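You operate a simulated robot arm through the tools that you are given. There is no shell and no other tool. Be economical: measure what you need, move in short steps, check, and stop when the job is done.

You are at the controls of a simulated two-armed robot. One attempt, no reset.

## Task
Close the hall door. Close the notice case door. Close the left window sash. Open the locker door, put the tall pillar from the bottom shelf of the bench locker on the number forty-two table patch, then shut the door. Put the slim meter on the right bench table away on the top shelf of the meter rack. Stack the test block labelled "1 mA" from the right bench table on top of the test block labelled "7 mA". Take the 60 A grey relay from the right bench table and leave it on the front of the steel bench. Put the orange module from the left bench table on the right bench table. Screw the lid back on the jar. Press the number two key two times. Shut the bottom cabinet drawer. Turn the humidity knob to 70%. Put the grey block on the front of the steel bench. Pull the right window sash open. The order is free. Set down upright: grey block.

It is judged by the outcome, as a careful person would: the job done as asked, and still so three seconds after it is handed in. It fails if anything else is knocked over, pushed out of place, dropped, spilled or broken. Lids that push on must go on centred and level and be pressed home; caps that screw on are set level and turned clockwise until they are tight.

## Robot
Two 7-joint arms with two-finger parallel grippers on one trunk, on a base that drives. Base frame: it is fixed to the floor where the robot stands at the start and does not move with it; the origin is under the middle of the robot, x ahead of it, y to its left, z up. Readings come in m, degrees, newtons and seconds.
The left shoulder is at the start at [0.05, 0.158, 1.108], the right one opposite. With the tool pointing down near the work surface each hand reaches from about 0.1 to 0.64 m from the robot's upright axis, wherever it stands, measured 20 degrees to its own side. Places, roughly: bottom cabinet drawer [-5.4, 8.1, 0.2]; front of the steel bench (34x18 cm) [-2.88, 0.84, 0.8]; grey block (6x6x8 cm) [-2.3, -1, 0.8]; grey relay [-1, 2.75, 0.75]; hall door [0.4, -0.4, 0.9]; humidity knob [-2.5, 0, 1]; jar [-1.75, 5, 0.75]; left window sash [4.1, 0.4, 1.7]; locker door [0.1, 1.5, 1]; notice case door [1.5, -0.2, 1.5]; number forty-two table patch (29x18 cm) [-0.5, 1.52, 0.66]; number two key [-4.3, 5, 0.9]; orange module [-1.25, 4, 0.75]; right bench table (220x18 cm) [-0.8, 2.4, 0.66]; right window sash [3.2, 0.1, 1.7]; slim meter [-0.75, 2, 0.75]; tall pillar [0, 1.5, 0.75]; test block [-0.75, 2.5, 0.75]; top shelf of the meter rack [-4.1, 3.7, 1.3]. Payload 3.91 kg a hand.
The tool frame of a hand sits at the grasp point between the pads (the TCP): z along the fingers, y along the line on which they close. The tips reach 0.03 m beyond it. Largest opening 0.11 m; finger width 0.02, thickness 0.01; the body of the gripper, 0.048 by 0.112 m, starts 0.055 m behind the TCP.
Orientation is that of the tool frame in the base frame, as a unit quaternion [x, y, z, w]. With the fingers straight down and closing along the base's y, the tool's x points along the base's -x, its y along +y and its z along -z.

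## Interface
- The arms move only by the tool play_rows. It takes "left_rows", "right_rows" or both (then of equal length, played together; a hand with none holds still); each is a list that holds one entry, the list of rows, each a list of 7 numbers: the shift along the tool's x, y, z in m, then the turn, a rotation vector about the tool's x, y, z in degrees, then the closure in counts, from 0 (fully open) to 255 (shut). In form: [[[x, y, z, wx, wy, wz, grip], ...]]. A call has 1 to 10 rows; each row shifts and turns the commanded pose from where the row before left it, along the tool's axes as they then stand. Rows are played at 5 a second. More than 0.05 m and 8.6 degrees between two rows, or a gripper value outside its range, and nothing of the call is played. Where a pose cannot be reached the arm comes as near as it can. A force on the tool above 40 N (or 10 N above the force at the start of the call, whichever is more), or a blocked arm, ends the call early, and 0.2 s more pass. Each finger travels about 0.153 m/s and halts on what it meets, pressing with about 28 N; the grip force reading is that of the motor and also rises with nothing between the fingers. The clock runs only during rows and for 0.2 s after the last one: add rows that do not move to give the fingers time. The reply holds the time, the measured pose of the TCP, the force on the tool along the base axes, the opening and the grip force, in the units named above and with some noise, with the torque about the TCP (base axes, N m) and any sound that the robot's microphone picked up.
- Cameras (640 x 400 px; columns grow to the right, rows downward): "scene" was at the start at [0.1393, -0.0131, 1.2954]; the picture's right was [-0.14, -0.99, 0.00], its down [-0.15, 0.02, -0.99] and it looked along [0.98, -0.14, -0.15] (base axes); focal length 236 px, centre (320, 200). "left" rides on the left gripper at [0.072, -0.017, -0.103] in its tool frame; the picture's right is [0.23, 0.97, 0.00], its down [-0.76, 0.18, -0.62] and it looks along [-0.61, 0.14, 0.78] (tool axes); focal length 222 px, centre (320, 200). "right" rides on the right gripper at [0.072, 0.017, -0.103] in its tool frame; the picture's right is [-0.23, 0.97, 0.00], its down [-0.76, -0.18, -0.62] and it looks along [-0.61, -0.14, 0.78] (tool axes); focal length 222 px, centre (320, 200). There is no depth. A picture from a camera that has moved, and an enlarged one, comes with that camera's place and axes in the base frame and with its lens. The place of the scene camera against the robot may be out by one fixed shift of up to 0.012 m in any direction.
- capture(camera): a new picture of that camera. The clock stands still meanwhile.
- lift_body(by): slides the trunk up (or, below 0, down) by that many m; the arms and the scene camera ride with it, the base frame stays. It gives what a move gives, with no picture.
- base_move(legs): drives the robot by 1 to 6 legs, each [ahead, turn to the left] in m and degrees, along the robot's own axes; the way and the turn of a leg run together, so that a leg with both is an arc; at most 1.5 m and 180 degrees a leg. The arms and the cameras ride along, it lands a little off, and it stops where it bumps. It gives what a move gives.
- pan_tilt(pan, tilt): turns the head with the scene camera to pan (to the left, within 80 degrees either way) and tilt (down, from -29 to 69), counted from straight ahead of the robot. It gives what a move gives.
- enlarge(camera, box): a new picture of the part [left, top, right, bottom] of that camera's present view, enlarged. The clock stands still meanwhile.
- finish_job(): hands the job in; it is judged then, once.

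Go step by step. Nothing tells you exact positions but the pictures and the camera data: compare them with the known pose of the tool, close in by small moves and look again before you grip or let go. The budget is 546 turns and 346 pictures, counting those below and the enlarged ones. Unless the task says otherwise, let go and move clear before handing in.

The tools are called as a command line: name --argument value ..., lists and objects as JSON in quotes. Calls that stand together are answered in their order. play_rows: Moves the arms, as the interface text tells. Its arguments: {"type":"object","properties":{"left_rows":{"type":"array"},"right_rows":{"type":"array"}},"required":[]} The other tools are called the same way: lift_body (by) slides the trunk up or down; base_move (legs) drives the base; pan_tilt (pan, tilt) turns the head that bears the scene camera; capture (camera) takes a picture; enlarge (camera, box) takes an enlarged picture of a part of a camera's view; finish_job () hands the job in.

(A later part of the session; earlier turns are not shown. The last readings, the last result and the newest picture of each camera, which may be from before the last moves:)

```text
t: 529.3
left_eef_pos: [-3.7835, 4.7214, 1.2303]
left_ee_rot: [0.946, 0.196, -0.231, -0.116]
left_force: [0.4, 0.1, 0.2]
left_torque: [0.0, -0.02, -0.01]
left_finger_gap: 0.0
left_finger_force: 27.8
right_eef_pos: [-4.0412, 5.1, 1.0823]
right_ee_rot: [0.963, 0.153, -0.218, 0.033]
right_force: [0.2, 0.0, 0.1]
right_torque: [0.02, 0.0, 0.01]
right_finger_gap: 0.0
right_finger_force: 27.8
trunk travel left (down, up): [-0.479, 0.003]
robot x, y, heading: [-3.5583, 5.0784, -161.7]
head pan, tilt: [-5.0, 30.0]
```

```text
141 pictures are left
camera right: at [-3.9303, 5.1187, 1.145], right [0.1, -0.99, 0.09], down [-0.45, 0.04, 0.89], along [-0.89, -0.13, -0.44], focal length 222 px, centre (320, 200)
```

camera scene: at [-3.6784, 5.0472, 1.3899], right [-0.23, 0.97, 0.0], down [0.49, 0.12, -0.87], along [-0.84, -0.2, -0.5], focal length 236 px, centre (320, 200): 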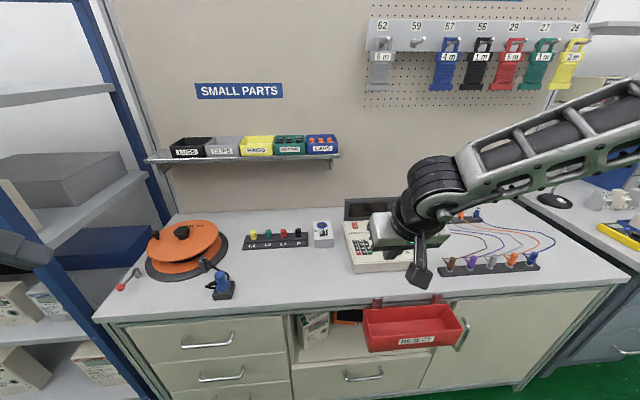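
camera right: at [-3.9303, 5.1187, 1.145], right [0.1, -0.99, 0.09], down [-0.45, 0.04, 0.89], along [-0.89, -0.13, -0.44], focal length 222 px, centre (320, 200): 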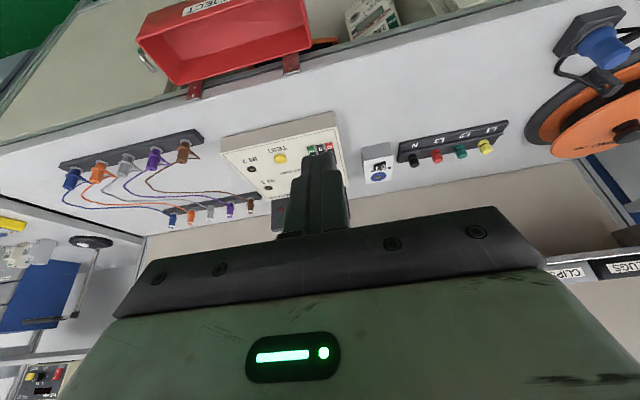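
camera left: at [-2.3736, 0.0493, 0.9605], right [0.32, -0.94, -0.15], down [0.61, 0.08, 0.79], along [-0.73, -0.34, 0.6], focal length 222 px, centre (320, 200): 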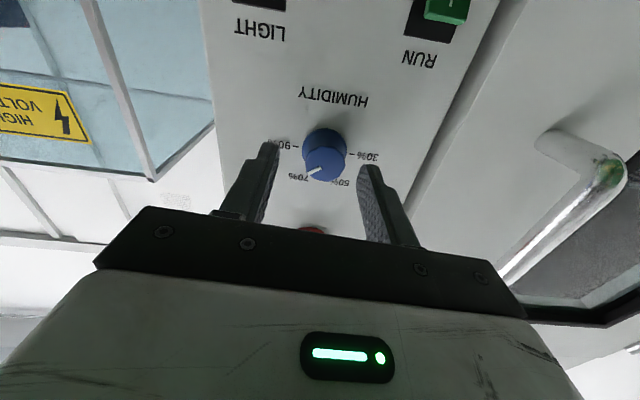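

The fingers hide the keypad; I'll shift the hand 5 cm to the right and zoom in.

play_rows --right_rows '[[[0, -0.05, 0, 0, 0, 0, 255], [0, 0, 0, 0, 0, 0, 255]]]'

enlarge --camera "right" --box '[220, 100, 420, 220]'

enlarge --camera "scene" --box '[300, 190, 420, 280]'

```text
t: 529.9
left_eef_pos: [-3.783, 4.7192, 1.2288]
left_ee_rot: [0.946, 0.196, -0.23, -0.118]
left_force: [-0.6, -0.3, 0.3]
left_torque: [-0.01, 0.02, -0.02]
left_finger_gap: 0.0001
left_finger_force: 28.0
right_eef_pos: [-4.0558, 5.1451, 1.0829]
right_ee_rot: [0.964, 0.153, -0.217, 0.033]
right_force: [0.6, 0.4, 0.2]
right_torque: [0.02, -0.02, -0.01]
right_finger_gap: 0.0004
right_finger_force: 28.1
trunk travel left (down, up): [-0.479, 0.003]
robot x, y, heading: [-3.562, 5.0807, -161.6]
head pan, tilt: [-5.0, 30.0]
```

```text
3.20 times, centred on (320, 160) of right
camera zoom: at [-3.9452, 5.1644, 1.1462], right [0.1, -0.99, 0.09], down [-0.45, 0.04, 0.89], along [-0.89, -0.14, -0.45], focal length 711 px, centre (320, 328)
```

zoom: 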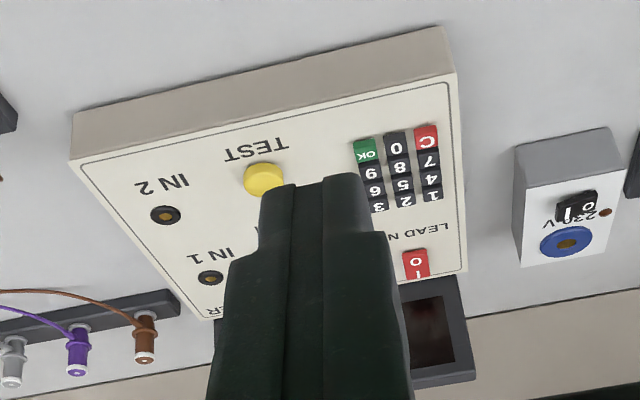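

```text
4.44 times, centred on (360, 235) of scene
camera zoom: at [-3.6785, 5.0462, 1.3898], right [-0.23, 0.97, 0.0], down [0.49, 0.12, -0.87], along [-0.84, -0.2, -0.5], focal length 1048 px, centre (142, 44)
```

zoom: 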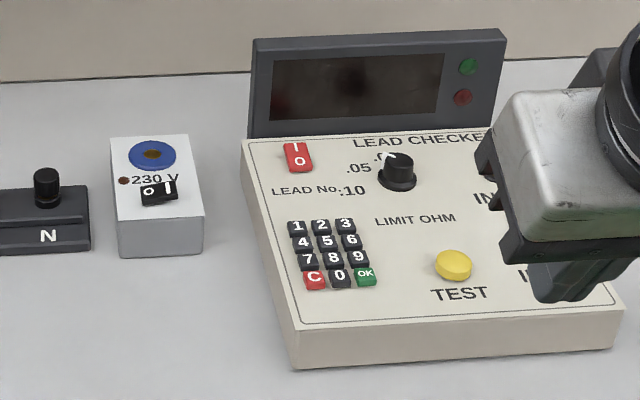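

By triangulation key 2 is at about (-4.335, 5.034, 0.857). I'll drive 0.12 m in and bring the fist nearer, staying above it.

base_move --legs '[[0.12, 0]]'

play_rows --right_rows '[[[-0.02, 0.0, 0.03, 0, 0, 0, 255], [-0.02, 0.0, 0.03, 0, 0, 0, 255], [-0.02, 0.0, 0.03, 0, 0, 0, 255], [0, 0, 0, 0, 0, 0, 255]]]'

enlarge --camera "right" --box '[220, 60, 420, 200]'

enlarge --camera "scene" --box '[300, 190, 420, 280]'

```text
t: 531.1
left_eef_pos: [-3.8976, 4.6837, 1.2292]
left_ee_rot: [0.946, 0.194, -0.231, -0.118]
left_force: [-0.3, -0.3, 0.2]
left_torque: [0.01, -0.02, 0.01]
left_finger_gap: 0.0001
left_finger_force: 28.2
right_eef_pos: [-4.17, 5.1125, 1.083]
right_ee_rot: [0.964, 0.151, -0.217, 0.033]
right_force: [-0.9, 0.1, -0.1]
right_torque: [0.02, 0.01, 0.01]
right_finger_gap: 0.0001
right_finger_force: 27.8
trunk travel left (down, up): [-0.479, 0.003]
robot x, y, heading: [-3.6705, 5.0412, -161.8]
head pan, tilt: [-5.0, 30.0]
```

```text
t: 532.1
left_eef_pos: [-3.8955, 4.6836, 1.2298]
left_ee_rot: [0.946, 0.196, -0.231, -0.116]
left_force: [-0.3, 0.5, -0.7]
left_torque: [0.01, 0.03, 0.0]
left_finger_gap: 0.0
left_finger_force: 28.1
right_eef_pos: [-4.2558, 5.0837, 1.0268]
right_ee_rot: [0.964, 0.151, -0.218, 0.032]
right_force: [-0.3, 0.1, -0.9]
right_torque: [0.0, -0.04, 0.05]
right_finger_gap: 0.0001
right_finger_force: 28.3
trunk travel left (down, up): [-0.479, 0.003]
robot x, y, heading: [-3.6693, 5.0441, -161.8]
head pan, tilt: [-5.0, 30.0]
```

```text
2.86 times, centred on (320, 130) of right
camera zoom: at [-4.1444, 5.101, 1.0894], right [0.1, -0.99, 0.09], down [-0.45, 0.04, 0.89], along [-0.89, -0.13, -0.44], focal length 635 px, centre (320, 400)
```

zoom: 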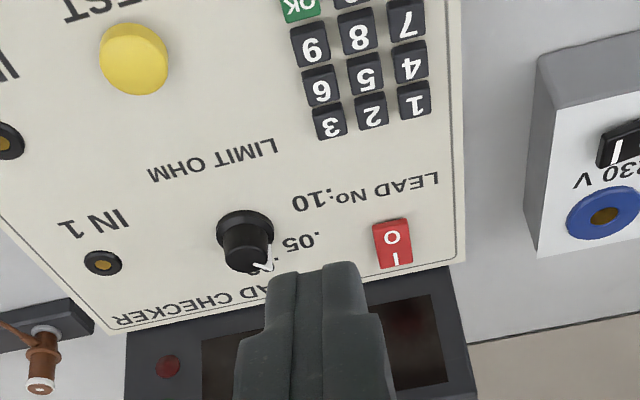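

```text
4.44 times, centred on (360, 235) of scene
camera zoom: at [-3.7906, 5.0105, 1.3899], right [-0.23, 0.97, 0.0], down [0.49, 0.11, -0.87], along [-0.84, -0.2, -0.5], focal length 1048 px, centre (142, 44)
```

zoom: 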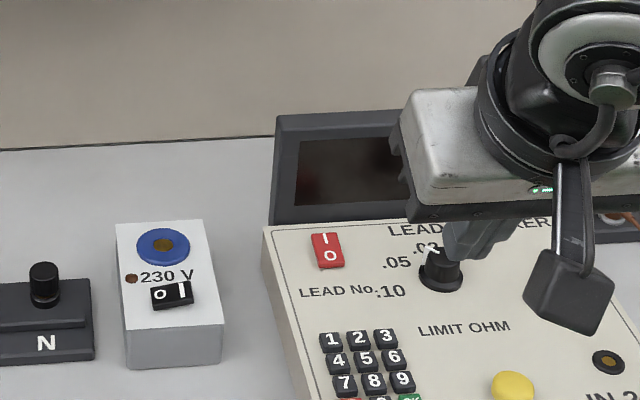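

Key 2 refined to (-4.332, 5.037, 0.857). I'll move the closed fist to just above it, then roll it 45° so only a corner of the tips touches.

play_rows --right_rows '[[[-0.0071, 0.0054, 0.033, 0, 0, 0, 255], [-0.0071, 0.0054, 0.033, 0, 0, 0, 255], [-0.0071, 0.0054, 0.033, 0, 0, 0, 255], [-0.0071, 0.0053, 0.033, 0, 0, 0, 255], [0, 0, 0, 0, 0, 8, 255], [0, 0, 0, 0, 0, 8, 255], [0, 0, 0, 0, 0, 8, 255], [0, 0, 0, 0, 0, 8, 255], [0, 0, 0, 0, 0, 8, 255], [0, 0, 0, 0, 0, 5, 255]]]'

enlarge --camera "scene" --box '[300, 200, 440, 300]'

capture --camera "right"

```text
t: 534.4
left_eef_pos: [-3.8967, 4.6847, 1.2296]
left_ee_rot: [0.946, 0.197, -0.231, -0.117]
left_force: [0.0, -0.1, 0.6]
left_torque: [-0.02, 0.0, 0.03]
left_finger_gap: 0.0
left_finger_force: 28.1
right_eef_pos: [-4.2823, 5.1041, 0.9803]
right_ee_rot: [0.948, -0.231, -0.188, 0.113]
right_force: [0.2, -0.5, 0.2]
right_torque: [-0.02, 0.0, -0.02]
right_finger_gap: 0.0001
right_finger_force: 28.3
right hand out of reach, approached as far as the arm can: row 1, 2, 3, 4
trunk travel left (down, up): [-0.479, 0.003]
robot x, y, heading: [-3.6752, 5.0428, -161.8]
head pan, tilt: [-5.0, 30.0]
```

```text
4.00 times, centred on (370, 250) of scene
camera zoom: at [-3.7911, 5.0104, 1.3899], right [-0.23, 0.97, 0.0], down [0.49, 0.11, -0.87], along [-0.84, -0.2, -0.5], focal length 943 px, centre (120, 0)
```

zoom: 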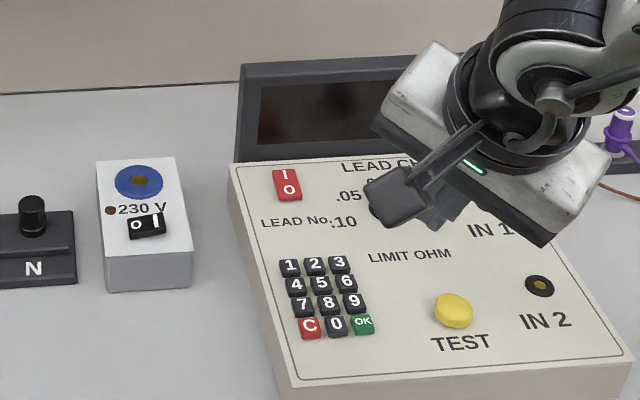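

```text
135 pictures are left
camera right: at [-4.1862, 5.0682, 1.0569], right [-0.57, -0.74, 0.36], down [-0.3, 0.6, 0.74], along [-0.76, 0.31, -0.56], focal length 222 px, centre (320, 200)
```

right: 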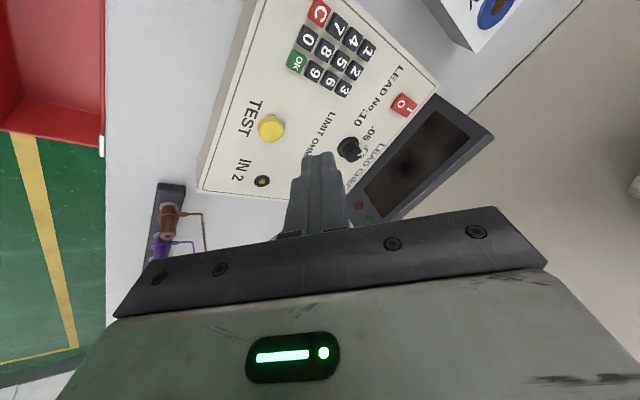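

The hand rolled fine but the arm is near its reach. I'll turn the base 4.3° left and move 6 cm forward.

base_move --legs '[[0, 4.3], [0.06, 0]]'

capture --camera "right"

enlarge --camera "scene" --box '[300, 200, 440, 300]'

```text
t: 535.8
left_eef_pos: [-3.9245, 4.6443, 1.2291]
left_ee_rot: [0.938, 0.232, -0.235, -0.108]
left_force: [-1.0, -0.8, -0.8]
left_torque: [0.02, 0.02, 0.0]
left_finger_gap: 0.0
left_finger_force: 27.8
right_eef_pos: [-4.3416, 5.0346, 0.9799]
right_ee_rot: [0.956, -0.193, -0.185, 0.12]
right_force: [0.1, -0.2, -0.3]
right_torque: [0.01, -0.02, 0.0]
right_finger_gap: 0.0
right_finger_force: 27.5
trunk travel left (down, up): [-0.479, 0.003]
robot x, y, heading: [-3.7275, 5.0232, -157.1]
head pan, tilt: [-5.0, 30.0]
```

```text
134 pictures are left
camera right: at [-4.2423, 5.0057, 1.0563], right [-0.51, -0.78, 0.36], down [-0.35, 0.57, 0.74], along [-0.79, 0.25, -0.56], focal length 222 px, centre (320, 200)
```

right: 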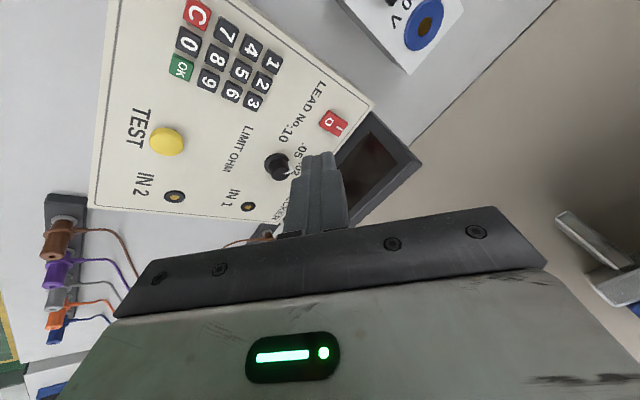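

```text
4.00 times, centred on (370, 250) of scene
camera zoom: at [-3.8445, 4.9776, 1.3897], right [-0.3, 0.95, 0.0], down [0.48, 0.15, -0.87], along [-0.83, -0.26, -0.5], focal length 943 px, centre (120, 0)
```

zoom: 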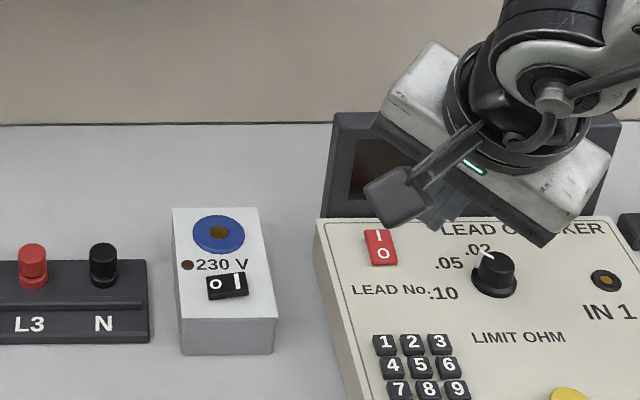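

The TCP is 1 cm beyond the key; correcting, then lowering with the trunk.

play_rows --right_rows '[[[0.0077, -0.005, -0.0043, 0, 0, 0, 255], [0, 0, 0, 0, 0, 0, 255]]]'

lift_body --by -0.07

enlarge --camera "right" --box '[220, 60, 420, 220]'

enlarge --camera "scene" --box '[320, 200, 440, 300]'

```text
t: 536.4
left_eef_pos: [-3.9239, 4.6445, 1.2305]
left_ee_rot: [0.938, 0.232, -0.235, -0.108]
left_force: [0.2, -0.7, -0.1]
left_torque: [0.03, 0.01, 0.01]
left_finger_gap: 0.0
left_finger_force: 28.3
right_eef_pos: [-4.3327, 5.036, 0.9801]
right_ee_rot: [0.956, -0.193, -0.186, 0.121]
right_force: [0.0, 0.4, 0.4]
right_torque: [-0.01, -0.02, 0.02]
right_finger_gap: 0.0002
right_finger_force: 27.7
trunk travel left (down, up): [-0.479, 0.003]
robot x, y, heading: [-3.7266, 5.0221, -157.3]
head pan, tilt: [-5.0, 30.0]
```

```text
t: 537.5
left_eef_pos: [-3.9235, 4.645, 1.1608]
left_ee_rot: [0.938, 0.231, -0.235, -0.108]
left_force: [-0.5, 0.8, -0.3]
left_torque: [0.01, -0.03, -0.01]
left_finger_gap: 0.0001
left_finger_force: 28.3
right_eef_pos: [-4.3312, 5.0345, 0.9099]
right_ee_rot: [0.956, -0.193, -0.185, 0.121]
right_force: [-0.9, -0.7, -0.3]
right_torque: [0.04, 0.0, 0.01]
right_finger_gap: 0.0001
right_finger_force: 28.1
trunk travel left (down, up): [-0.409, 0.073]
robot x, y, heading: [-3.7269, 5.0186, -157.5]
head pan, tilt: [-5.0, 30.0]
```

```text
2.50 times, centred on (320, 140) of right
camera zoom: at [-4.2318, 5.0081, 0.9872], right [-0.51, -0.78, 0.36], down [-0.35, 0.57, 0.74], along [-0.79, 0.25, -0.56], focal length 555 px, centre (320, 350)
```

zoom: 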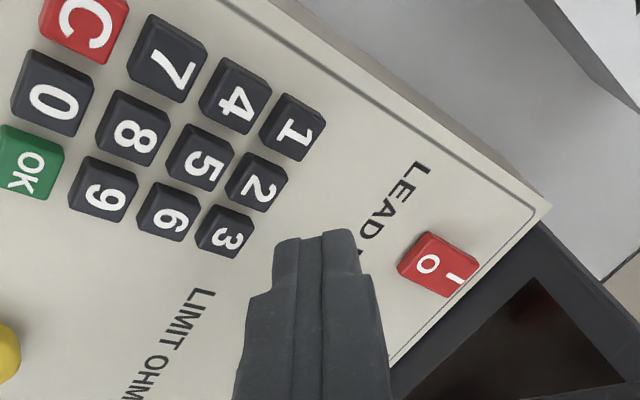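

```text
4.00 times, centred on (380, 250) of scene
camera zoom: at [-3.8433, 4.978, 1.3199], right [-0.3, 0.95, 0.0], down [0.48, 0.15, -0.87], along [-0.83, -0.26, -0.5], focal length 943 px, centre (80, 0)
```

zoom: 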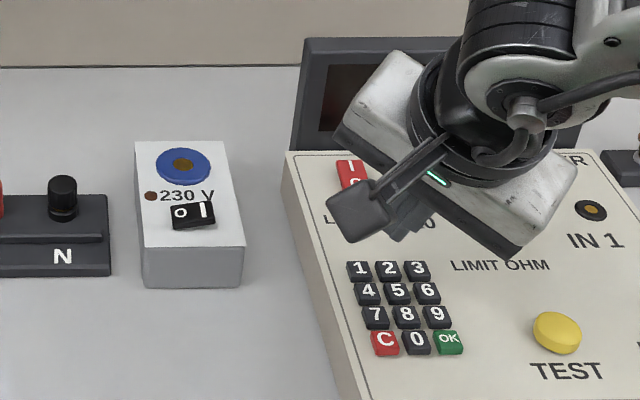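

The tip corner is right above key 2. Pressing down slowly.

lift_body --by -0.014

lift_body --by -0.004

enlarge --camera "right" --box '[220, 60, 420, 220]'

```text
t: 538.1
left_eef_pos: [-3.9228, 4.6453, 1.1464]
left_ee_rot: [0.938, 0.231, -0.235, -0.108]
left_force: [1.7, -1.1, 0.9]
left_torque: [0.05, 0.02, 0.0]
left_finger_gap: 0.0
left_finger_force: 28.0
right_eef_pos: [-4.3304, 5.0367, 0.8959]
right_ee_rot: [0.956, -0.193, -0.185, 0.121]
right_force: [-0.2, -0.4, 0.6]
right_torque: [-0.01, -0.01, 0.0]
right_finger_gap: 0.0
right_finger_force: 28.4
trunk travel left (down, up): [-0.395, 0.087]
robot x, y, heading: [-3.7296, 5.0216, -157.6]
head pan, tilt: [-5.0, 30.0]
```

```text
t: 538.6
left_eef_pos: [-3.9232, 4.6449, 1.1419]
left_ee_rot: [0.938, 0.231, -0.235, -0.108]
left_force: [-0.3, 0.1, -0.3]
left_torque: [0.01, -0.03, 0.01]
left_finger_gap: 0.0001
left_finger_force: 28.0
right_eef_pos: [-4.3315, 5.0365, 0.8936]
right_ee_rot: [0.956, -0.193, -0.185, 0.121]
right_force: [-0.2, -0.6, -0.9]
right_torque: [0.01, 0.0, 0.05]
right_finger_gap: 0.0001
right_finger_force: 28.5
trunk travel left (down, up): [-0.391, 0.091]
robot x, y, heading: [-3.7305, 5.0179, -157.4]
head pan, tilt: [-5.0, 30.0]
```

```text
2.50 times, centred on (320, 140) of right
camera zoom: at [-4.2318, 5.0081, 0.9691], right [-0.51, -0.78, 0.36], down [-0.35, 0.57, 0.74], along [-0.79, 0.25, -0.56], focal length 555 px, centre (320, 350)
```

zoom: 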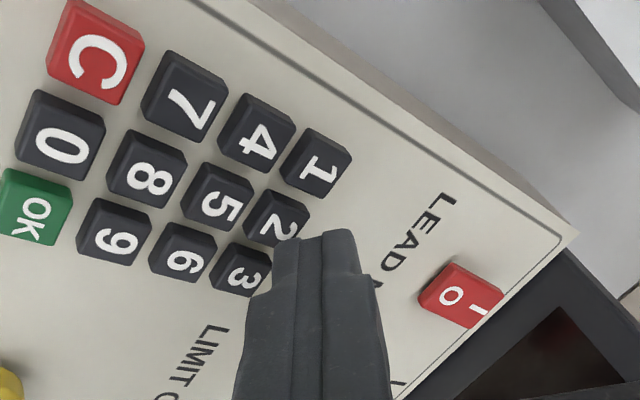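

lift_body --by -0.004

lift_body --by -0.003

enlarge --camera "right" --box '[220, 60, 420, 220]'

```text
t: 539.1
left_eef_pos: [-3.9231, 4.6447, 1.1373]
left_ee_rot: [0.938, 0.231, -0.235, -0.108]
left_force: [-0.6, 0.8, -0.7]
left_torque: [0.01, -0.01, 0.01]
left_finger_gap: 0.0
left_finger_force: 27.9
right_eef_pos: [-4.3308, 5.0364, 0.8879]
right_ee_rot: [0.956, -0.193, -0.186, 0.121]
right_force: [-0.3, -0.1, -0.3]
right_torque: [0.02, 0.05, 0.0]
right_finger_gap: 0.0
right_finger_force: 28.0
trunk travel left (down, up): [-0.387, 0.095]
robot x, y, heading: [-3.7279, 5.0254, -157.4]
head pan, tilt: [-5.0, 30.0]
```

```text
t: 539.7
left_eef_pos: [-3.9236, 4.6452, 1.1351]
left_ee_rot: [0.938, 0.232, -0.234, -0.109]
left_force: [-0.3, -0.6, 0.0]
left_torque: [-0.03, 0.0, -0.01]
left_finger_gap: 0.0
left_finger_force: 28.0
right_eef_pos: [-4.3316, 5.0367, 0.8847]
right_ee_rot: [0.956, -0.194, -0.185, 0.12]
right_force: [0.3, 0.6, 0.5]
right_torque: [-0.01, 0.01, 0.02]
right_finger_gap: 0.0001
right_finger_force: 28.3
trunk travel left (down, up): [-0.384, 0.098]
robot x, y, heading: [-3.7272, 5.018, -157.6]
head pan, tilt: [-5.0, 30.0]
heard: click
```

```text
2.50 times, centred on (320, 140) of right
camera zoom: at [-4.2318, 5.008, 0.9622], right [-0.51, -0.78, 0.36], down [-0.35, 0.57, 0.74], along [-0.79, 0.25, -0.56], focal length 555 px, centre (320, 350)
```

zoom: 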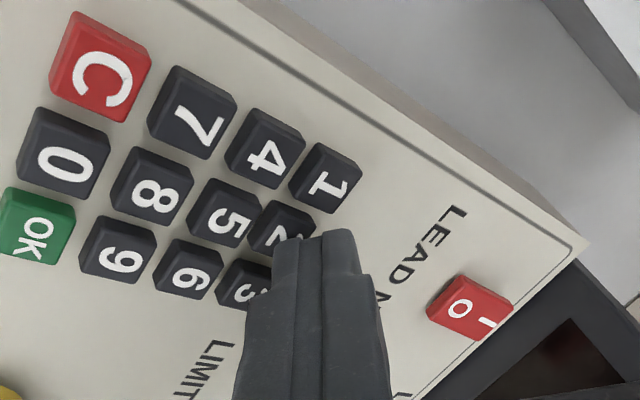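

A click. I'll rise, and check the display before the second press.

lift_body --by 0.012

enlarge --camera "scene" --box '[320, 190, 440, 290]'

enlarge --camera "right" --box '[220, 60, 420, 220]'

```text
t: 540.3
left_eef_pos: [-3.9247, 4.6454, 1.1466]
left_ee_rot: [0.938, 0.232, -0.235, -0.108]
left_force: [-0.5, 1.0, -0.1]
left_torque: [-0.03, 0.02, -0.01]
left_finger_gap: 0.0
left_finger_force: 27.4
right_eef_pos: [-4.3319, 5.0366, 0.8975]
right_ee_rot: [0.956, -0.193, -0.185, 0.12]
right_force: [1.0, 0.3, 0.1]
right_torque: [-0.01, 0.04, 0.01]
right_finger_gap: 0.0
right_finger_force: 28.1
trunk travel left (down, up): [-0.396, 0.086]
robot x, y, heading: [-3.7251, 5.0211, -157.4]
head pan, tilt: [-5.0, 30.0]
```

```text
4.00 times, centred on (380, 240) of scene
camera zoom: at [-3.8436, 4.9779, 1.3069], right [-0.3, 0.95, 0.0], down [0.48, 0.15, -0.87], along [-0.83, -0.26, -0.5], focal length 943 px, centre (80, 40)
```

zoom: 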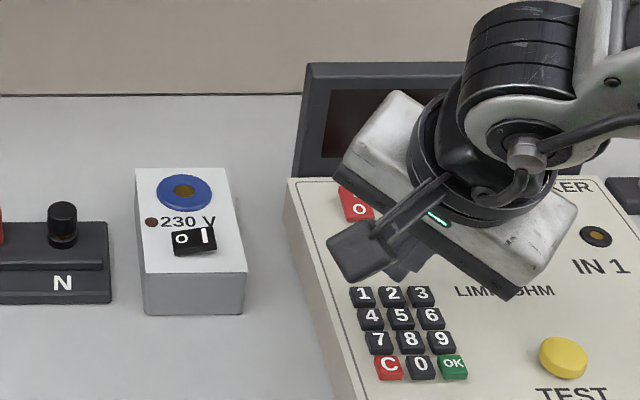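

```text
2.50 times, centred on (320, 140) of right
camera zoom: at [-4.2319, 5.008, 0.9739], right [-0.51, -0.78, 0.36], down [-0.35, 0.57, 0.74], along [-0.79, 0.25, -0.56], focal length 555 px, centre (320, 350)
```

zoom: 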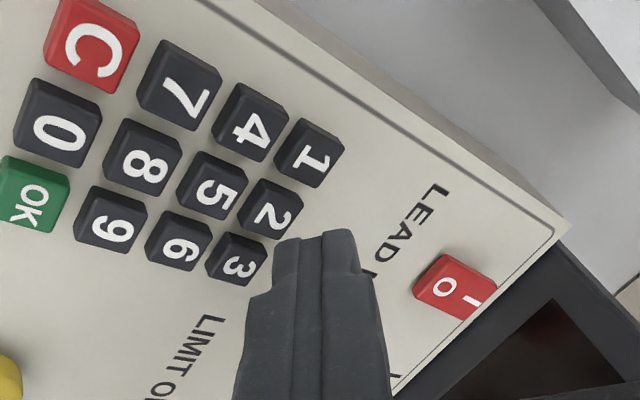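

The corner lands on key 2 only. Second press.

lift_body --by -0.008

lift_body --by -0.004

```text
t: 540.8
left_eef_pos: [-3.9241, 4.6452, 1.1384]
left_ee_rot: [0.938, 0.232, -0.235, -0.109]
left_force: [-0.2, -0.4, -0.4]
left_torque: [-0.03, 0.01, -0.01]
left_finger_gap: 0.0
left_finger_force: 28.3
right_eef_pos: [-4.3314, 5.0365, 0.8883]
right_ee_rot: [0.956, -0.193, -0.185, 0.12]
right_force: [-0.1, 0.8, 0.1]
right_torque: [-0.02, -0.01, 0.0]
right_finger_gap: 0.0001
right_finger_force: 27.8
trunk travel left (down, up): [-0.388, 0.094]
robot x, y, heading: [-3.7243, 5.0241, -157.3]
head pan, tilt: [-5.0, 30.0]
```

```text
t: 541.4
left_eef_pos: [-3.9242, 4.6446, 1.1343]
left_ee_rot: [0.938, 0.231, -0.235, -0.109]
left_force: [-0.7, -0.2, -0.1]
left_torque: [0.02, 0.02, 0.01]
left_finger_gap: 0.0
left_finger_force: 28.4
right_eef_pos: [-4.3311, 5.036, 0.8862]
right_ee_rot: [0.956, -0.193, -0.185, 0.12]
right_force: [-0.1, 0.4, -0.1]
right_torque: [-0.01, 0.01, -0.01]
right_finger_gap: 0.0001
right_finger_force: 27.8
trunk travel left (down, up): [-0.384, 0.098]
robot x, y, heading: [-3.7283, 5.024, -157.2]
head pan, tilt: [-5.0, 30.0]
heard: click
```

The second click is heard. Rising clear and backing away.

lift_body --by 0.09

base_move --legs '[[-0.5, 0]]'

pan_tilt --pan 0 --tilt 20

capture --camera "scene"

```text
t: 542.6
left_eef_pos: [-3.9233, 4.6454, 1.2241]
left_ee_rot: [0.938, 0.231, -0.235, -0.109]
left_force: [0.4, 0.4, -0.3]
left_torque: [-0.01, 0.02, 0.03]
left_finger_gap: 0.0
left_finger_force: 28.0
right_eef_pos: [-4.332, 5.0369, 0.9745]
right_ee_rot: [0.956, -0.193, -0.185, 0.119]
right_force: [-1.3, 0.4, -1.2]
right_torque: [0.03, -0.01, 0.0]
right_finger_gap: 0.0002
right_finger_force: 27.8
trunk travel left (down, up): [-0.474, 0.008]
robot x, y, heading: [-3.728, 5.0211, -157.4]
head pan, tilt: [-5.0, 30.0]
```

```text
t: 545.5
left_eef_pos: [-3.4709, 4.8322, 1.2237]
left_ee_rot: [0.936, 0.237, -0.236, -0.107]
left_force: [0.7, 0.4, 0.0]
left_torque: [-0.01, 0.0, 0.01]
left_finger_gap: 0.0
left_finger_force: 27.9
right_eef_pos: [-3.8852, 5.2181, 0.9752]
right_ee_rot: [0.957, -0.187, -0.184, 0.122]
right_force: [0.9, -0.5, 0.2]
right_torque: [0.0, 0.0, -0.02]
right_finger_gap: 0.0001
right_finger_force: 27.8
trunk travel left (down, up): [-0.474, 0.008]
robot x, y, heading: [-3.2813, 5.2109, -156.7]
head pan, tilt: [-5.0, 30.0]
```

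```text
t: 546.2
left_eef_pos: [-3.4717, 4.8306, 1.2254]
left_ee_rot: [0.936, 0.237, -0.236, -0.107]
left_force: [-0.1, 0.2, 0.6]
left_torque: [-0.02, 0.01, 0.01]
left_finger_gap: 0.0
left_finger_force: 27.9
right_eef_pos: [-3.8846, 5.2175, 0.9749]
right_ee_rot: [0.957, -0.187, -0.184, 0.121]
right_force: [0.1, -0.8, 0.2]
right_torque: [-0.01, 0.0, -0.04]
right_finger_gap: 0.0
right_finger_force: 27.7
trunk travel left (down, up): [-0.474, 0.008]
robot x, y, heading: [-3.2745, 5.2121, -156.7]
head pan, tilt: [0.0, 20.0]
```

```text
126 pictures are left
camera scene: at [-3.3955, 5.157, 1.4009], right [-0.39, 0.92, 0.0], down [0.31, 0.14, -0.94], along [-0.86, -0.37, -0.34], focal length 236 px, centre (320, 200)
```

scene: 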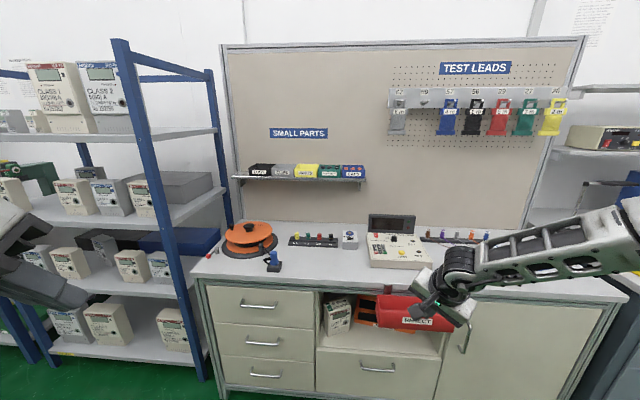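

Next the bottom cabinet drawer further up the aisle. I'll unroll the right hand and drive on.

play_rows --right_rows '[[[0, 0, 0, 0, 0, -8, 255], [0, 0, 0, 0, 0, -8, 255], [0, 0, 0, 0, 0, -8, 255], [0.02, 0, -0.02, 0, 0, -8, 255], [0.02, 0, -0.02, 0, 0, -8, 255], [0.02, 0, -0.02, 0, 0, -5, 255]]]'

base_move --legs '[[-0.25, 0], [0, -95.3], [1.5, 0], [1.3, 0]]'

pan_tilt --pan 45 --tilt 25

capture --camera "scene"

```text
t: 547.6
left_eef_pos: [-3.4714, 4.8321, 1.2256]
left_ee_rot: [0.936, 0.238, -0.236, -0.106]
left_force: [0.8, -1.1, 0.1]
left_torque: [0.05, 0.04, 0.02]
left_finger_gap: 0.0
left_finger_force: 27.8
right_eef_pos: [-3.8057, 5.2352, 1.0042]
right_ee_rot: [0.956, 0.194, -0.217, 0.041]
right_force: [-0.3, 0.1, -0.2]
right_torque: [0.01, -0.02, 0.02]
right_finger_gap: 0.0001
right_finger_force: 27.7
trunk travel left (down, up): [-0.474, 0.008]
robot x, y, heading: [-3.2816, 5.2071, -156.5]
head pan, tilt: [0.0, 20.0]
```

```text
t: 566.7
left_eef_pos: [-4.3155, 8.1858, 1.2232]
left_ee_rot: [0.813, -0.522, -0.083, -0.245]
left_force: [0.1, -0.3, -0.4]
left_torque: [0.0, 0.03, 0.02]
left_finger_gap: 0.0001
left_finger_force: 27.7
right_eef_pos: [-3.8906, 8.4948, 1.0032]
right_ee_rot: [0.794, -0.566, -0.179, -0.129]
right_force: [0.2, 0.6, 0.9]
right_torque: [0.0, -0.03, -0.03]
right_finger_gap: 0.0
right_finger_force: 28.0
trunk travel left (down, up): [-0.474, 0.008]
robot x, y, heading: [-3.9481, 7.9741, 109.6]
head pan, tilt: [0.0, 20.0]
```

```text
t: 567.8
left_eef_pos: [-4.3157, 8.1869, 1.2254]
left_ee_rot: [0.813, -0.522, -0.083, -0.245]
left_force: [0.5, -0.2, -0.7]
left_torque: [0.01, 0.01, 0.0]
left_finger_gap: 0.0
left_finger_force: 28.1
right_eef_pos: [-3.8915, 8.4941, 1.0047]
right_ee_rot: [0.794, -0.567, -0.179, -0.129]
right_force: [0.4, 0.3, -0.8]
right_torque: [0.02, 0.0, -0.04]
right_finger_gap: 0.0
right_finger_force: 28.6
trunk travel left (down, up): [-0.474, 0.008]
robot x, y, heading: [-3.9489, 7.972, 109.2]
head pan, tilt: [45.0, 25.0]
```

```text
125 pictures are left
camera scene: at [-4.0407, 8.0489, 1.3928], right [0.43, 0.9, 0.0], down [0.38, -0.18, -0.91], along [-0.82, 0.39, -0.42], focal length 236 px, centre (320, 200)
```

scene: 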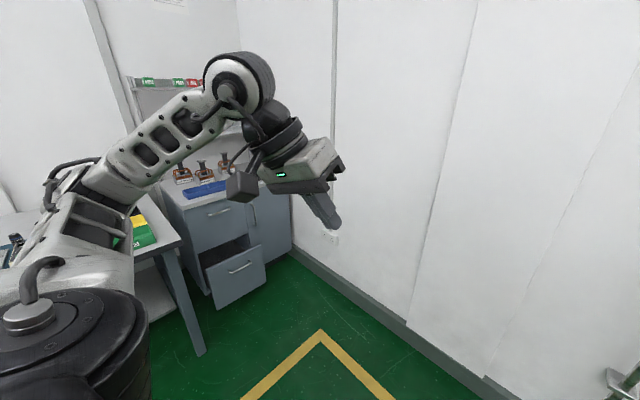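

enlarge --camera "scene" --box '[140, 150, 320, 330]'

```text
2.22 times, centred on (230, 240) of scene
camera zoom: at [-4.0407, 8.0489, 1.3928], right [0.43, 0.9, 0.0], down [0.38, -0.18, -0.91], along [-0.82, 0.39, -0.42], focal length 524 px, centre (520, 111)
```

zoom: 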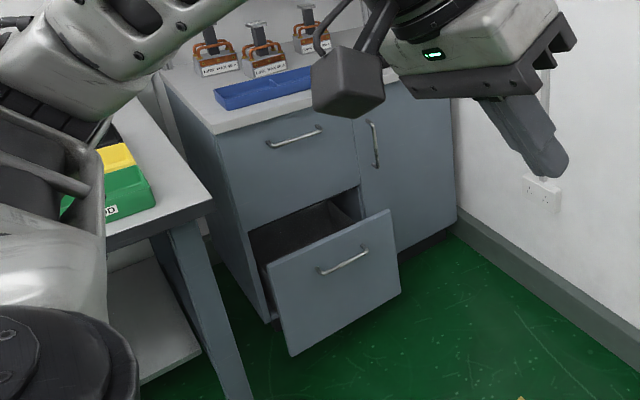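

The bottom drawer's front is at u≈-2.61 (about 0.2 m open), v 9.17–9.55, z 0.09–0.42. I'll line up facing it and lower the right fist.

base_move --legs '[[0.36, -1], [0, 89.5]]'

lift_body --by -0.45

play_rows --right_rows '[[[0.0195, 0, 0.0405, 0, 0, 0, 255], [0.0195, 0, 0.0405, 0, 0, 0, 255], [0.0195, 0, 0.0405, 0, 0, 0, 255], [0.0195, 0, 0.0405, 0, 0, 0, 255], [0.0195, 0, 0.0405, 0, 0, 0, 255], [0.0195, 0, 0.0405, 0, 0, 0, 255]]]'

pan_tilt --pan -5 --tilt 30

capture --camera "scene"

```text
t: 574.0
left_eef_pos: [-4.2743, 7.9386, 1.225]
left_ee_rot: [0.942, 0.215, -0.234, -0.113]
left_force: [0.0, 0.7, 0.0]
left_torque: [0.02, 0.03, 0.01]
left_finger_gap: 0.0001
left_finger_force: 27.8
right_eef_pos: [-4.5907, 8.3561, 1.0041]
right_ee_rot: [0.96, 0.17, -0.217, 0.037]
right_force: [-0.1, 0.0, -0.2]
right_torque: [0.0, -0.01, 0.0]
right_finger_gap: 0.0001
right_finger_force: 28.0
trunk travel left (down, up): [-0.474, 0.008]
robot x, y, heading: [-4.0664, 8.3058, -159.7]
head pan, tilt: [45.0, 25.0]
```

```text
refused: -0.45 is not a number from -0.4 to 0.4
```

```text
t: 575.4
left_eef_pos: [-4.2766, 7.9392, 1.225]
left_ee_rot: [0.941, 0.215, -0.234, -0.113]
left_force: [-0.7, -0.3, 0.0]
left_torque: [-0.01, 0.01, -0.03]
left_finger_gap: 0.0
left_finger_force: 27.9
right_eef_pos: [-4.5722, 8.4254, 0.8769]
right_ee_rot: [0.96, 0.17, -0.217, 0.037]
right_force: [0.1, -0.9, -0.3]
right_torque: [-0.02, -0.06, 0.02]
right_finger_gap: 0.0
right_finger_force: 28.5
right hand out of reach, approached as far as the arm can: row 2, 3, 4, 5, 6
trunk travel left (down, up): [-0.474, 0.008]
robot x, y, heading: [-4.0696, 8.3067, -159.4]
head pan, tilt: [45.0, 25.0]
```

```text
t: 576.6
left_eef_pos: [-4.2748, 7.9385, 1.2242]
left_ee_rot: [0.942, 0.215, -0.233, -0.113]
left_force: [-0.6, -0.7, 0.2]
left_torque: [-0.02, -0.01, -0.01]
left_finger_gap: 0.0
left_finger_force: 28.0
right_eef_pos: [-4.573, 8.4258, 0.8777]
right_ee_rot: [0.961, 0.17, -0.217, 0.036]
right_force: [0.3, -0.7, -0.7]
right_torque: [-0.02, 0.02, -0.01]
right_finger_gap: 0.0
right_finger_force: 27.9
trunk travel left (down, up): [-0.474, 0.008]
robot x, y, heading: [-4.0664, 8.3071, -159.4]
head pan, tilt: [-5.0, 30.0]
```

```text
123 pictures are left
camera scene: at [-4.1838, 8.2682, 1.3849], right [-0.27, 0.96, 0.0], down [0.48, 0.13, -0.87], along [-0.83, -0.23, -0.5], focal length 236 px, centre (320, 200)
```

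scene: 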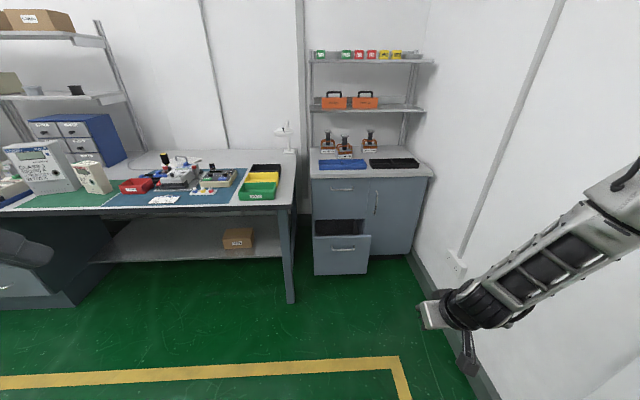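

The lift must be split. Lowering the trunk 0.4 m and then the remainder.

lift_body --by -0.4

lift_body --by -0.06

play_rows --right_rows '[[[0.0, 0.03, 0.03, 0, 0, 0, 255], [0.0, 0.03, 0.03, 0, 0, 0, 255], [0.02, 0.0, 0.04, 0, 0, 0, 255]]]'

capture --camera "scene"

```text
t: 580.4
left_eef_pos: [-4.2755, 7.9373, 0.825]
left_ee_rot: [0.942, 0.215, -0.233, -0.113]
left_force: [-0.1, 0.0, -0.8]
left_torque: [-0.02, -0.01, -0.02]
left_finger_gap: 0.0
left_finger_force: 28.5
right_eef_pos: [-4.571, 8.4253, 0.4774]
right_ee_rot: [0.96, 0.17, -0.218, 0.037]
right_force: [-0.2, -0.2, -0.4]
right_torque: [-0.02, 0.01, -0.02]
right_finger_gap: 0.0
right_finger_force: 27.5
trunk travel left (down, up): [-0.074, 0.408]
robot x, y, heading: [-4.0667, 8.3023, -159.7]
head pan, tilt: [-5.0, 30.0]
```

```text
t: 581.4
left_eef_pos: [-4.2748, 7.9385, 0.766]
left_ee_rot: [0.942, 0.215, -0.232, -0.113]
left_force: [0.5, -0.1, 0.0]
left_torque: [0.0, 0.04, 0.02]
left_finger_gap: 0.0
left_finger_force: 28.1
right_eef_pos: [-4.5733, 8.4256, 0.4169]
right_ee_rot: [0.96, 0.17, -0.218, 0.037]
right_force: [0.4, -0.5, -0.2]
right_torque: [0.02, -0.02, -0.03]
right_finger_gap: 0.0
right_finger_force: 28.2
trunk travel left (down, up): [-0.014, 0.468]
robot x, y, heading: [-4.0677, 8.3061, -159.4]
head pan, tilt: [-5.0, 30.0]
```

```text
t: 582.2
left_eef_pos: [-4.2753, 7.938, 0.7642]
left_ee_rot: [0.942, 0.215, -0.232, -0.113]
left_force: [-0.6, -0.1, 0.6]
left_torque: [0.03, 0.03, -0.01]
left_finger_gap: 0.0
left_finger_force: 28.0
right_eef_pos: [-4.5666, 8.4104, 0.4243]
right_ee_rot: [0.96, 0.17, -0.217, 0.037]
right_force: [0.1, 0.8, 0.0]
right_torque: [0.04, 0.01, 0.03]
right_finger_gap: 0.0
right_finger_force: 28.2
right hand out of reach, approached as far as the arm can: row 1, 2, 3
trunk travel left (down, up): [-0.014, 0.468]
robot x, y, heading: [-4.0687, 8.3083, -159.5]
head pan, tilt: [-5.0, 30.0]
```

```text
122 pictures are left
camera scene: at [-4.1838, 8.2683, 0.9249], right [-0.27, 0.96, 0.0], down [0.48, 0.13, -0.87], along [-0.83, -0.23, -0.5], focal length 236 px, centre (320, 200)
```

scene: 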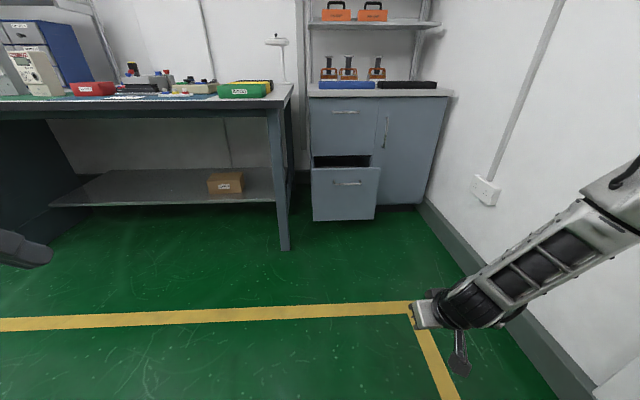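

play_rows --right_rows '[[[0, 0, 0, 0, 8, 0, 255], [0, 0, 0, 0, 8, 0, 255], [0, 0, 0, 0, 8, 0, 255], [0, 0.04, 0, 0, 0, 0, 255], [0, 0, 0.04, 0, 0, 0, 255], [0, 0.0, 0.04, 0, 0, 0, 255], [0.0, 0.0, 0.04, 0, 0, 0, 255]]]'

capture --camera "scene"

```text
t: 583.8
left_eef_pos: [-4.2748, 7.9384, 0.7637]
left_ee_rot: [0.942, 0.215, -0.233, -0.113]
left_force: [0.9, 1.1, -0.1]
left_torque: [0.02, 0.03, 0.0]
left_finger_gap: 0.0
left_finger_force: 28.3
right_eef_pos: [-4.5291, 8.4361, 0.4098]
right_ee_rot: [0.985, 0.173, -0.014, 0.001]
right_force: [0.8, 0.3, 0.4]
right_torque: [0.02, -0.02, 0.01]
right_finger_gap: 0.0
right_finger_force: 28.0
right hand out of reach, approached as far as the arm can: row 3, 4, 5, 6, 7
trunk travel left (down, up): [-0.014, 0.468]
robot x, y, heading: [-4.0681, 8.3054, -159.3]
head pan, tilt: [-5.0, 30.0]
```

```text
121 pictures are left
camera scene: at [-4.1839, 8.2683, 0.9249], right [-0.27, 0.96, 0.0], down [0.48, 0.13, -0.87], along [-0.83, -0.23, -0.5], focal length 236 px, centre (320, 200)
```

scene: 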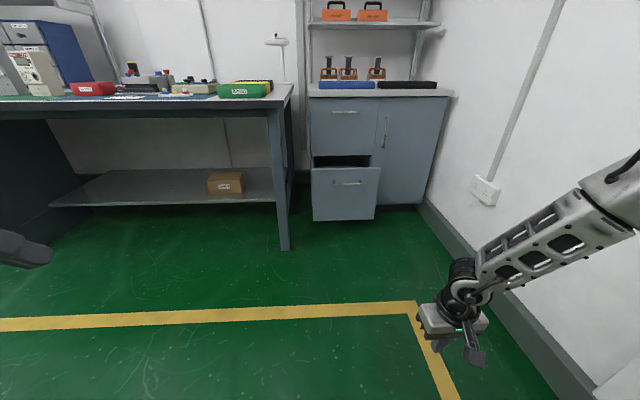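

The arm bottoms out here, but with the tips leading (pitch about 64°) at z≈0.39 they still meet the upper part of the drawer front. I'll restore that pitch and use the last of the trunk travel.

play_rows --right_rows '[[[0, 0, 0, 0, -8, 0, 255], [0, 0, 0, 0, -8, 0, 255], [0, 0, 0, 0, -8, 0, 255], [0, 0, 0.03, 0, 0, 0, 255], [0, 0, 0.03, 0, 0, 0, 255]]]'

lift_body --by -0.012

```text
t: 585.0
left_eef_pos: [-4.2752, 7.9379, 0.7646]
left_ee_rot: [0.942, 0.215, -0.233, -0.112]
left_force: [-0.5, -0.2, 0.2]
left_torque: [0.02, 0.0, 0.02]
left_finger_gap: 0.0
left_finger_force: 27.7
right_eef_pos: [-4.5499, 8.4392, 0.4121]
right_ee_rot: [0.96, 0.169, -0.218, 0.037]
right_force: [0.9, 0.1, 0.1]
right_torque: [0.03, -0.04, -0.01]
right_finger_gap: 0.0002
right_finger_force: 28.0
right hand out of reach, approached as far as the arm can: row 3, 4, 5
trunk travel left (down, up): [-0.014, 0.468]
robot x, y, heading: [-4.0689, 8.307, -159.5]
head pan, tilt: [-5.0, 30.0]
```

```text
t: 585.6
left_eef_pos: [-4.2765, 7.9382, 0.7527]
left_ee_rot: [0.942, 0.215, -0.233, -0.112]
left_force: [-0.6, -0.4, -0.4]
left_torque: [0.0, 0.01, -0.02]
left_finger_gap: 0.0
left_finger_force: 27.9
right_eef_pos: [-4.5492, 8.439, 0.4011]
right_ee_rot: [0.96, 0.171, -0.217, 0.037]
right_force: [-0.3, 0.6, 0.1]
right_torque: [0.03, 0.01, -0.04]
right_finger_gap: 0.0
right_finger_force: 28.5
trunk travel left (down, up): [-0.002, 0.48]
robot x, y, heading: [-4.0681, 8.3102, -159.4]
head pan, tilt: [-5.0, 30.0]
```

Driving straight would bring the robot too close to the neighbouring table, so I'll raise the left hand, extend the right one, and come in from further right at an angle. First the arms.

play_rows --left_rows '[[[-0.02, -0.02, -0.04, 0, 0, 0, 255], [-0.02, -0.02, -0.04, 0, 0, 0, 255], [-0.02, -0.02, -0.04, 0, 0, 0, 255], [-0.02, -0.02, -0.04, 0, 0, 0, 255], [-0.02, -0.02, -0.04, 0, 0, 0, 255], [0, 0, 0, 0, 0, 0, 255]]]' --right_rows '[[[-0.04, 0, 0.0195, 0, 0, 0, 255], [-0.04, 0, 0.0195, 0, 0, 0, 255], [-0.04, 0, 0.0195, 0, 0, 0, 255], [-0.04, 0, 0.0195, 0, 0, 0, 255], [0, 0, 0, 0, 0, 0, 255], [0, 0, 0, 0, 0, 0, 255]]]'

capture --camera "scene"

```text
t: 587.0
left_eef_pos: [-4.2925, 7.959, 0.9932]
left_ee_rot: [0.942, 0.214, -0.234, -0.113]
left_force: [0.0, -0.1, -0.5]
left_torque: [0.0, 0.05, 0.0]
left_finger_gap: 0.0
left_finger_force: 27.2
right_eef_pos: [-4.69, 8.4049, 0.4564]
right_ee_rot: [0.961, 0.17, -0.217, 0.037]
right_force: [0.3, 0.0, 0.6]
right_torque: [-0.02, -0.02, -0.01]
right_finger_gap: 0.0
right_finger_force: 27.4
right hand out of reach, approached as far as the arm can: row 1, 2, 3, 4
trunk travel left (down, up): [-0.002, 0.48]
robot x, y, heading: [-4.0657, 8.3054, -159.3]
head pan, tilt: [-5.0, 30.0]
```

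```text
120 pictures are left
camera scene: at [-4.1838, 8.2683, 0.9129], right [-0.27, 0.96, 0.0], down [0.48, 0.13, -0.87], along [-0.83, -0.23, -0.5], focal length 236 px, centre (320, 200)
```

scene: 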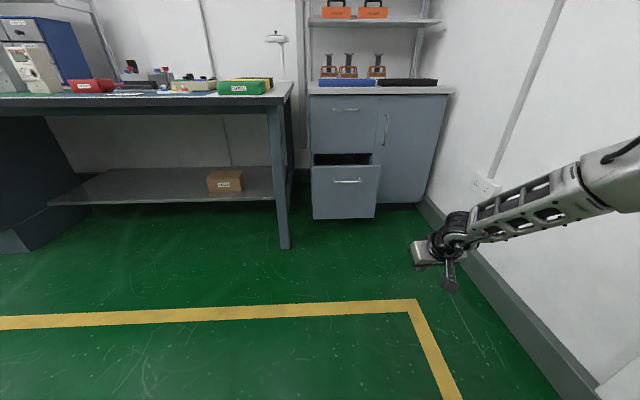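

The arms can't get low enough at a safe distance, so I'll close this low drawer with the robot's base itself. First I'll lift everything well above the cabinet top.

lift_body --by 0.4

lift_body --by 0.07

play_rows --right_rows '[[[0.005, 0, -0.045, 0, 0, 0, 255], [0.005, 0, -0.045, 0, 0, 0, 255], [0.005, 0, -0.045, 0, 0, 0, 255], [0.005, 0, -0.045, 0, 0, 0, 255], [0.005, 0, -0.045, 0, 0, 0, 255], [0.005, 0.0, -0.045, 0, 0, 0, 255], [0.01, 0.0, -0.045, 0, 0, 0, 255], [0.02, 0.0, -0.03, 0, 0, 0, 255]]]'

capture --camera "scene"

```text
t: 590.8
left_eef_pos: [-4.2922, 7.9589, 1.3913]
left_ee_rot: [0.942, 0.216, -0.233, -0.112]
left_force: [0.9, 0.2, -0.1]
left_torque: [0.04, 0.0, 0.0]
left_finger_gap: 0.0
left_finger_force: 27.6
right_eef_pos: [-4.6907, 8.4069, 0.8555]
right_ee_rot: [0.961, 0.169, -0.218, 0.037]
right_force: [1.0, -0.5, -0.2]
right_torque: [0.0, 0.0, -0.02]
right_finger_gap: 0.0
right_finger_force: 28.1
trunk travel left (down, up): [-0.402, 0.08]
robot x, y, heading: [-4.0652, 8.3085, -159.4]
head pan, tilt: [-5.0, 30.0]
```

```text
t: 591.9
left_eef_pos: [-4.2919, 7.9602, 1.4631]
left_ee_rot: [0.941, 0.216, -0.234, -0.113]
left_force: [0.1, 0.0, 0.2]
left_torque: [-0.02, 0.01, -0.02]
left_finger_gap: 0.0002
left_finger_force: 28.5
right_eef_pos: [-4.6899, 8.406, 0.9263]
right_ee_rot: [0.96, 0.17, -0.217, 0.037]
right_force: [-0.5, 0.6, 0.5]
right_torque: [-0.01, 0.0, 0.0]
right_finger_gap: 0.0
right_finger_force: 27.8
trunk travel left (down, up): [-0.472, 0.01]
robot x, y, heading: [-4.0672, 8.3068, -159.5]
head pan, tilt: [-5.0, 30.0]
```

```text
t: 593.7
left_eef_pos: [-4.2915, 7.9593, 1.4632]
left_ee_rot: [0.942, 0.215, -0.234, -0.112]
left_force: [0.2, -0.3, -0.3]
left_torque: [0.01, -0.02, -0.04]
left_finger_gap: 0.0
left_finger_force: 28.0
right_eef_pos: [-4.4998, 8.4754, 1.2123]
right_ee_rot: [0.961, 0.17, -0.217, 0.037]
right_force: [0.5, 0.2, -0.6]
right_torque: [0.02, -0.01, -0.03]
right_finger_gap: 0.0
right_finger_force: 28.0
trunk travel left (down, up): [-0.472, 0.01]
robot x, y, heading: [-4.065, 8.3045, -159.7]
head pan, tilt: [-5.0, 30.0]
```

```text
119 pictures are left
camera scene: at [-4.1835, 8.2687, 1.3829], right [-0.27, 0.96, 0.0], down [0.48, 0.13, -0.87], along [-0.83, -0.23, -0.5], focal length 236 px, centre (320, 200)
```

scene: 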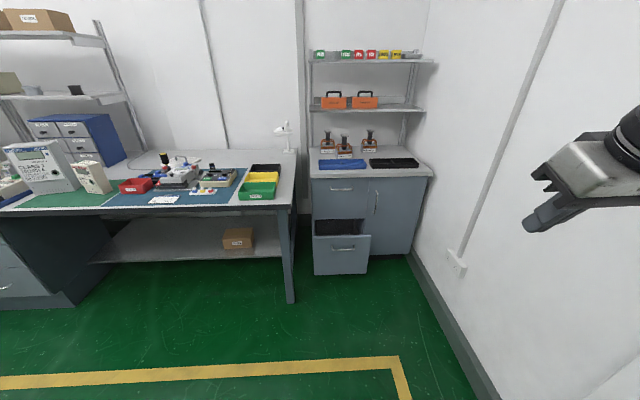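

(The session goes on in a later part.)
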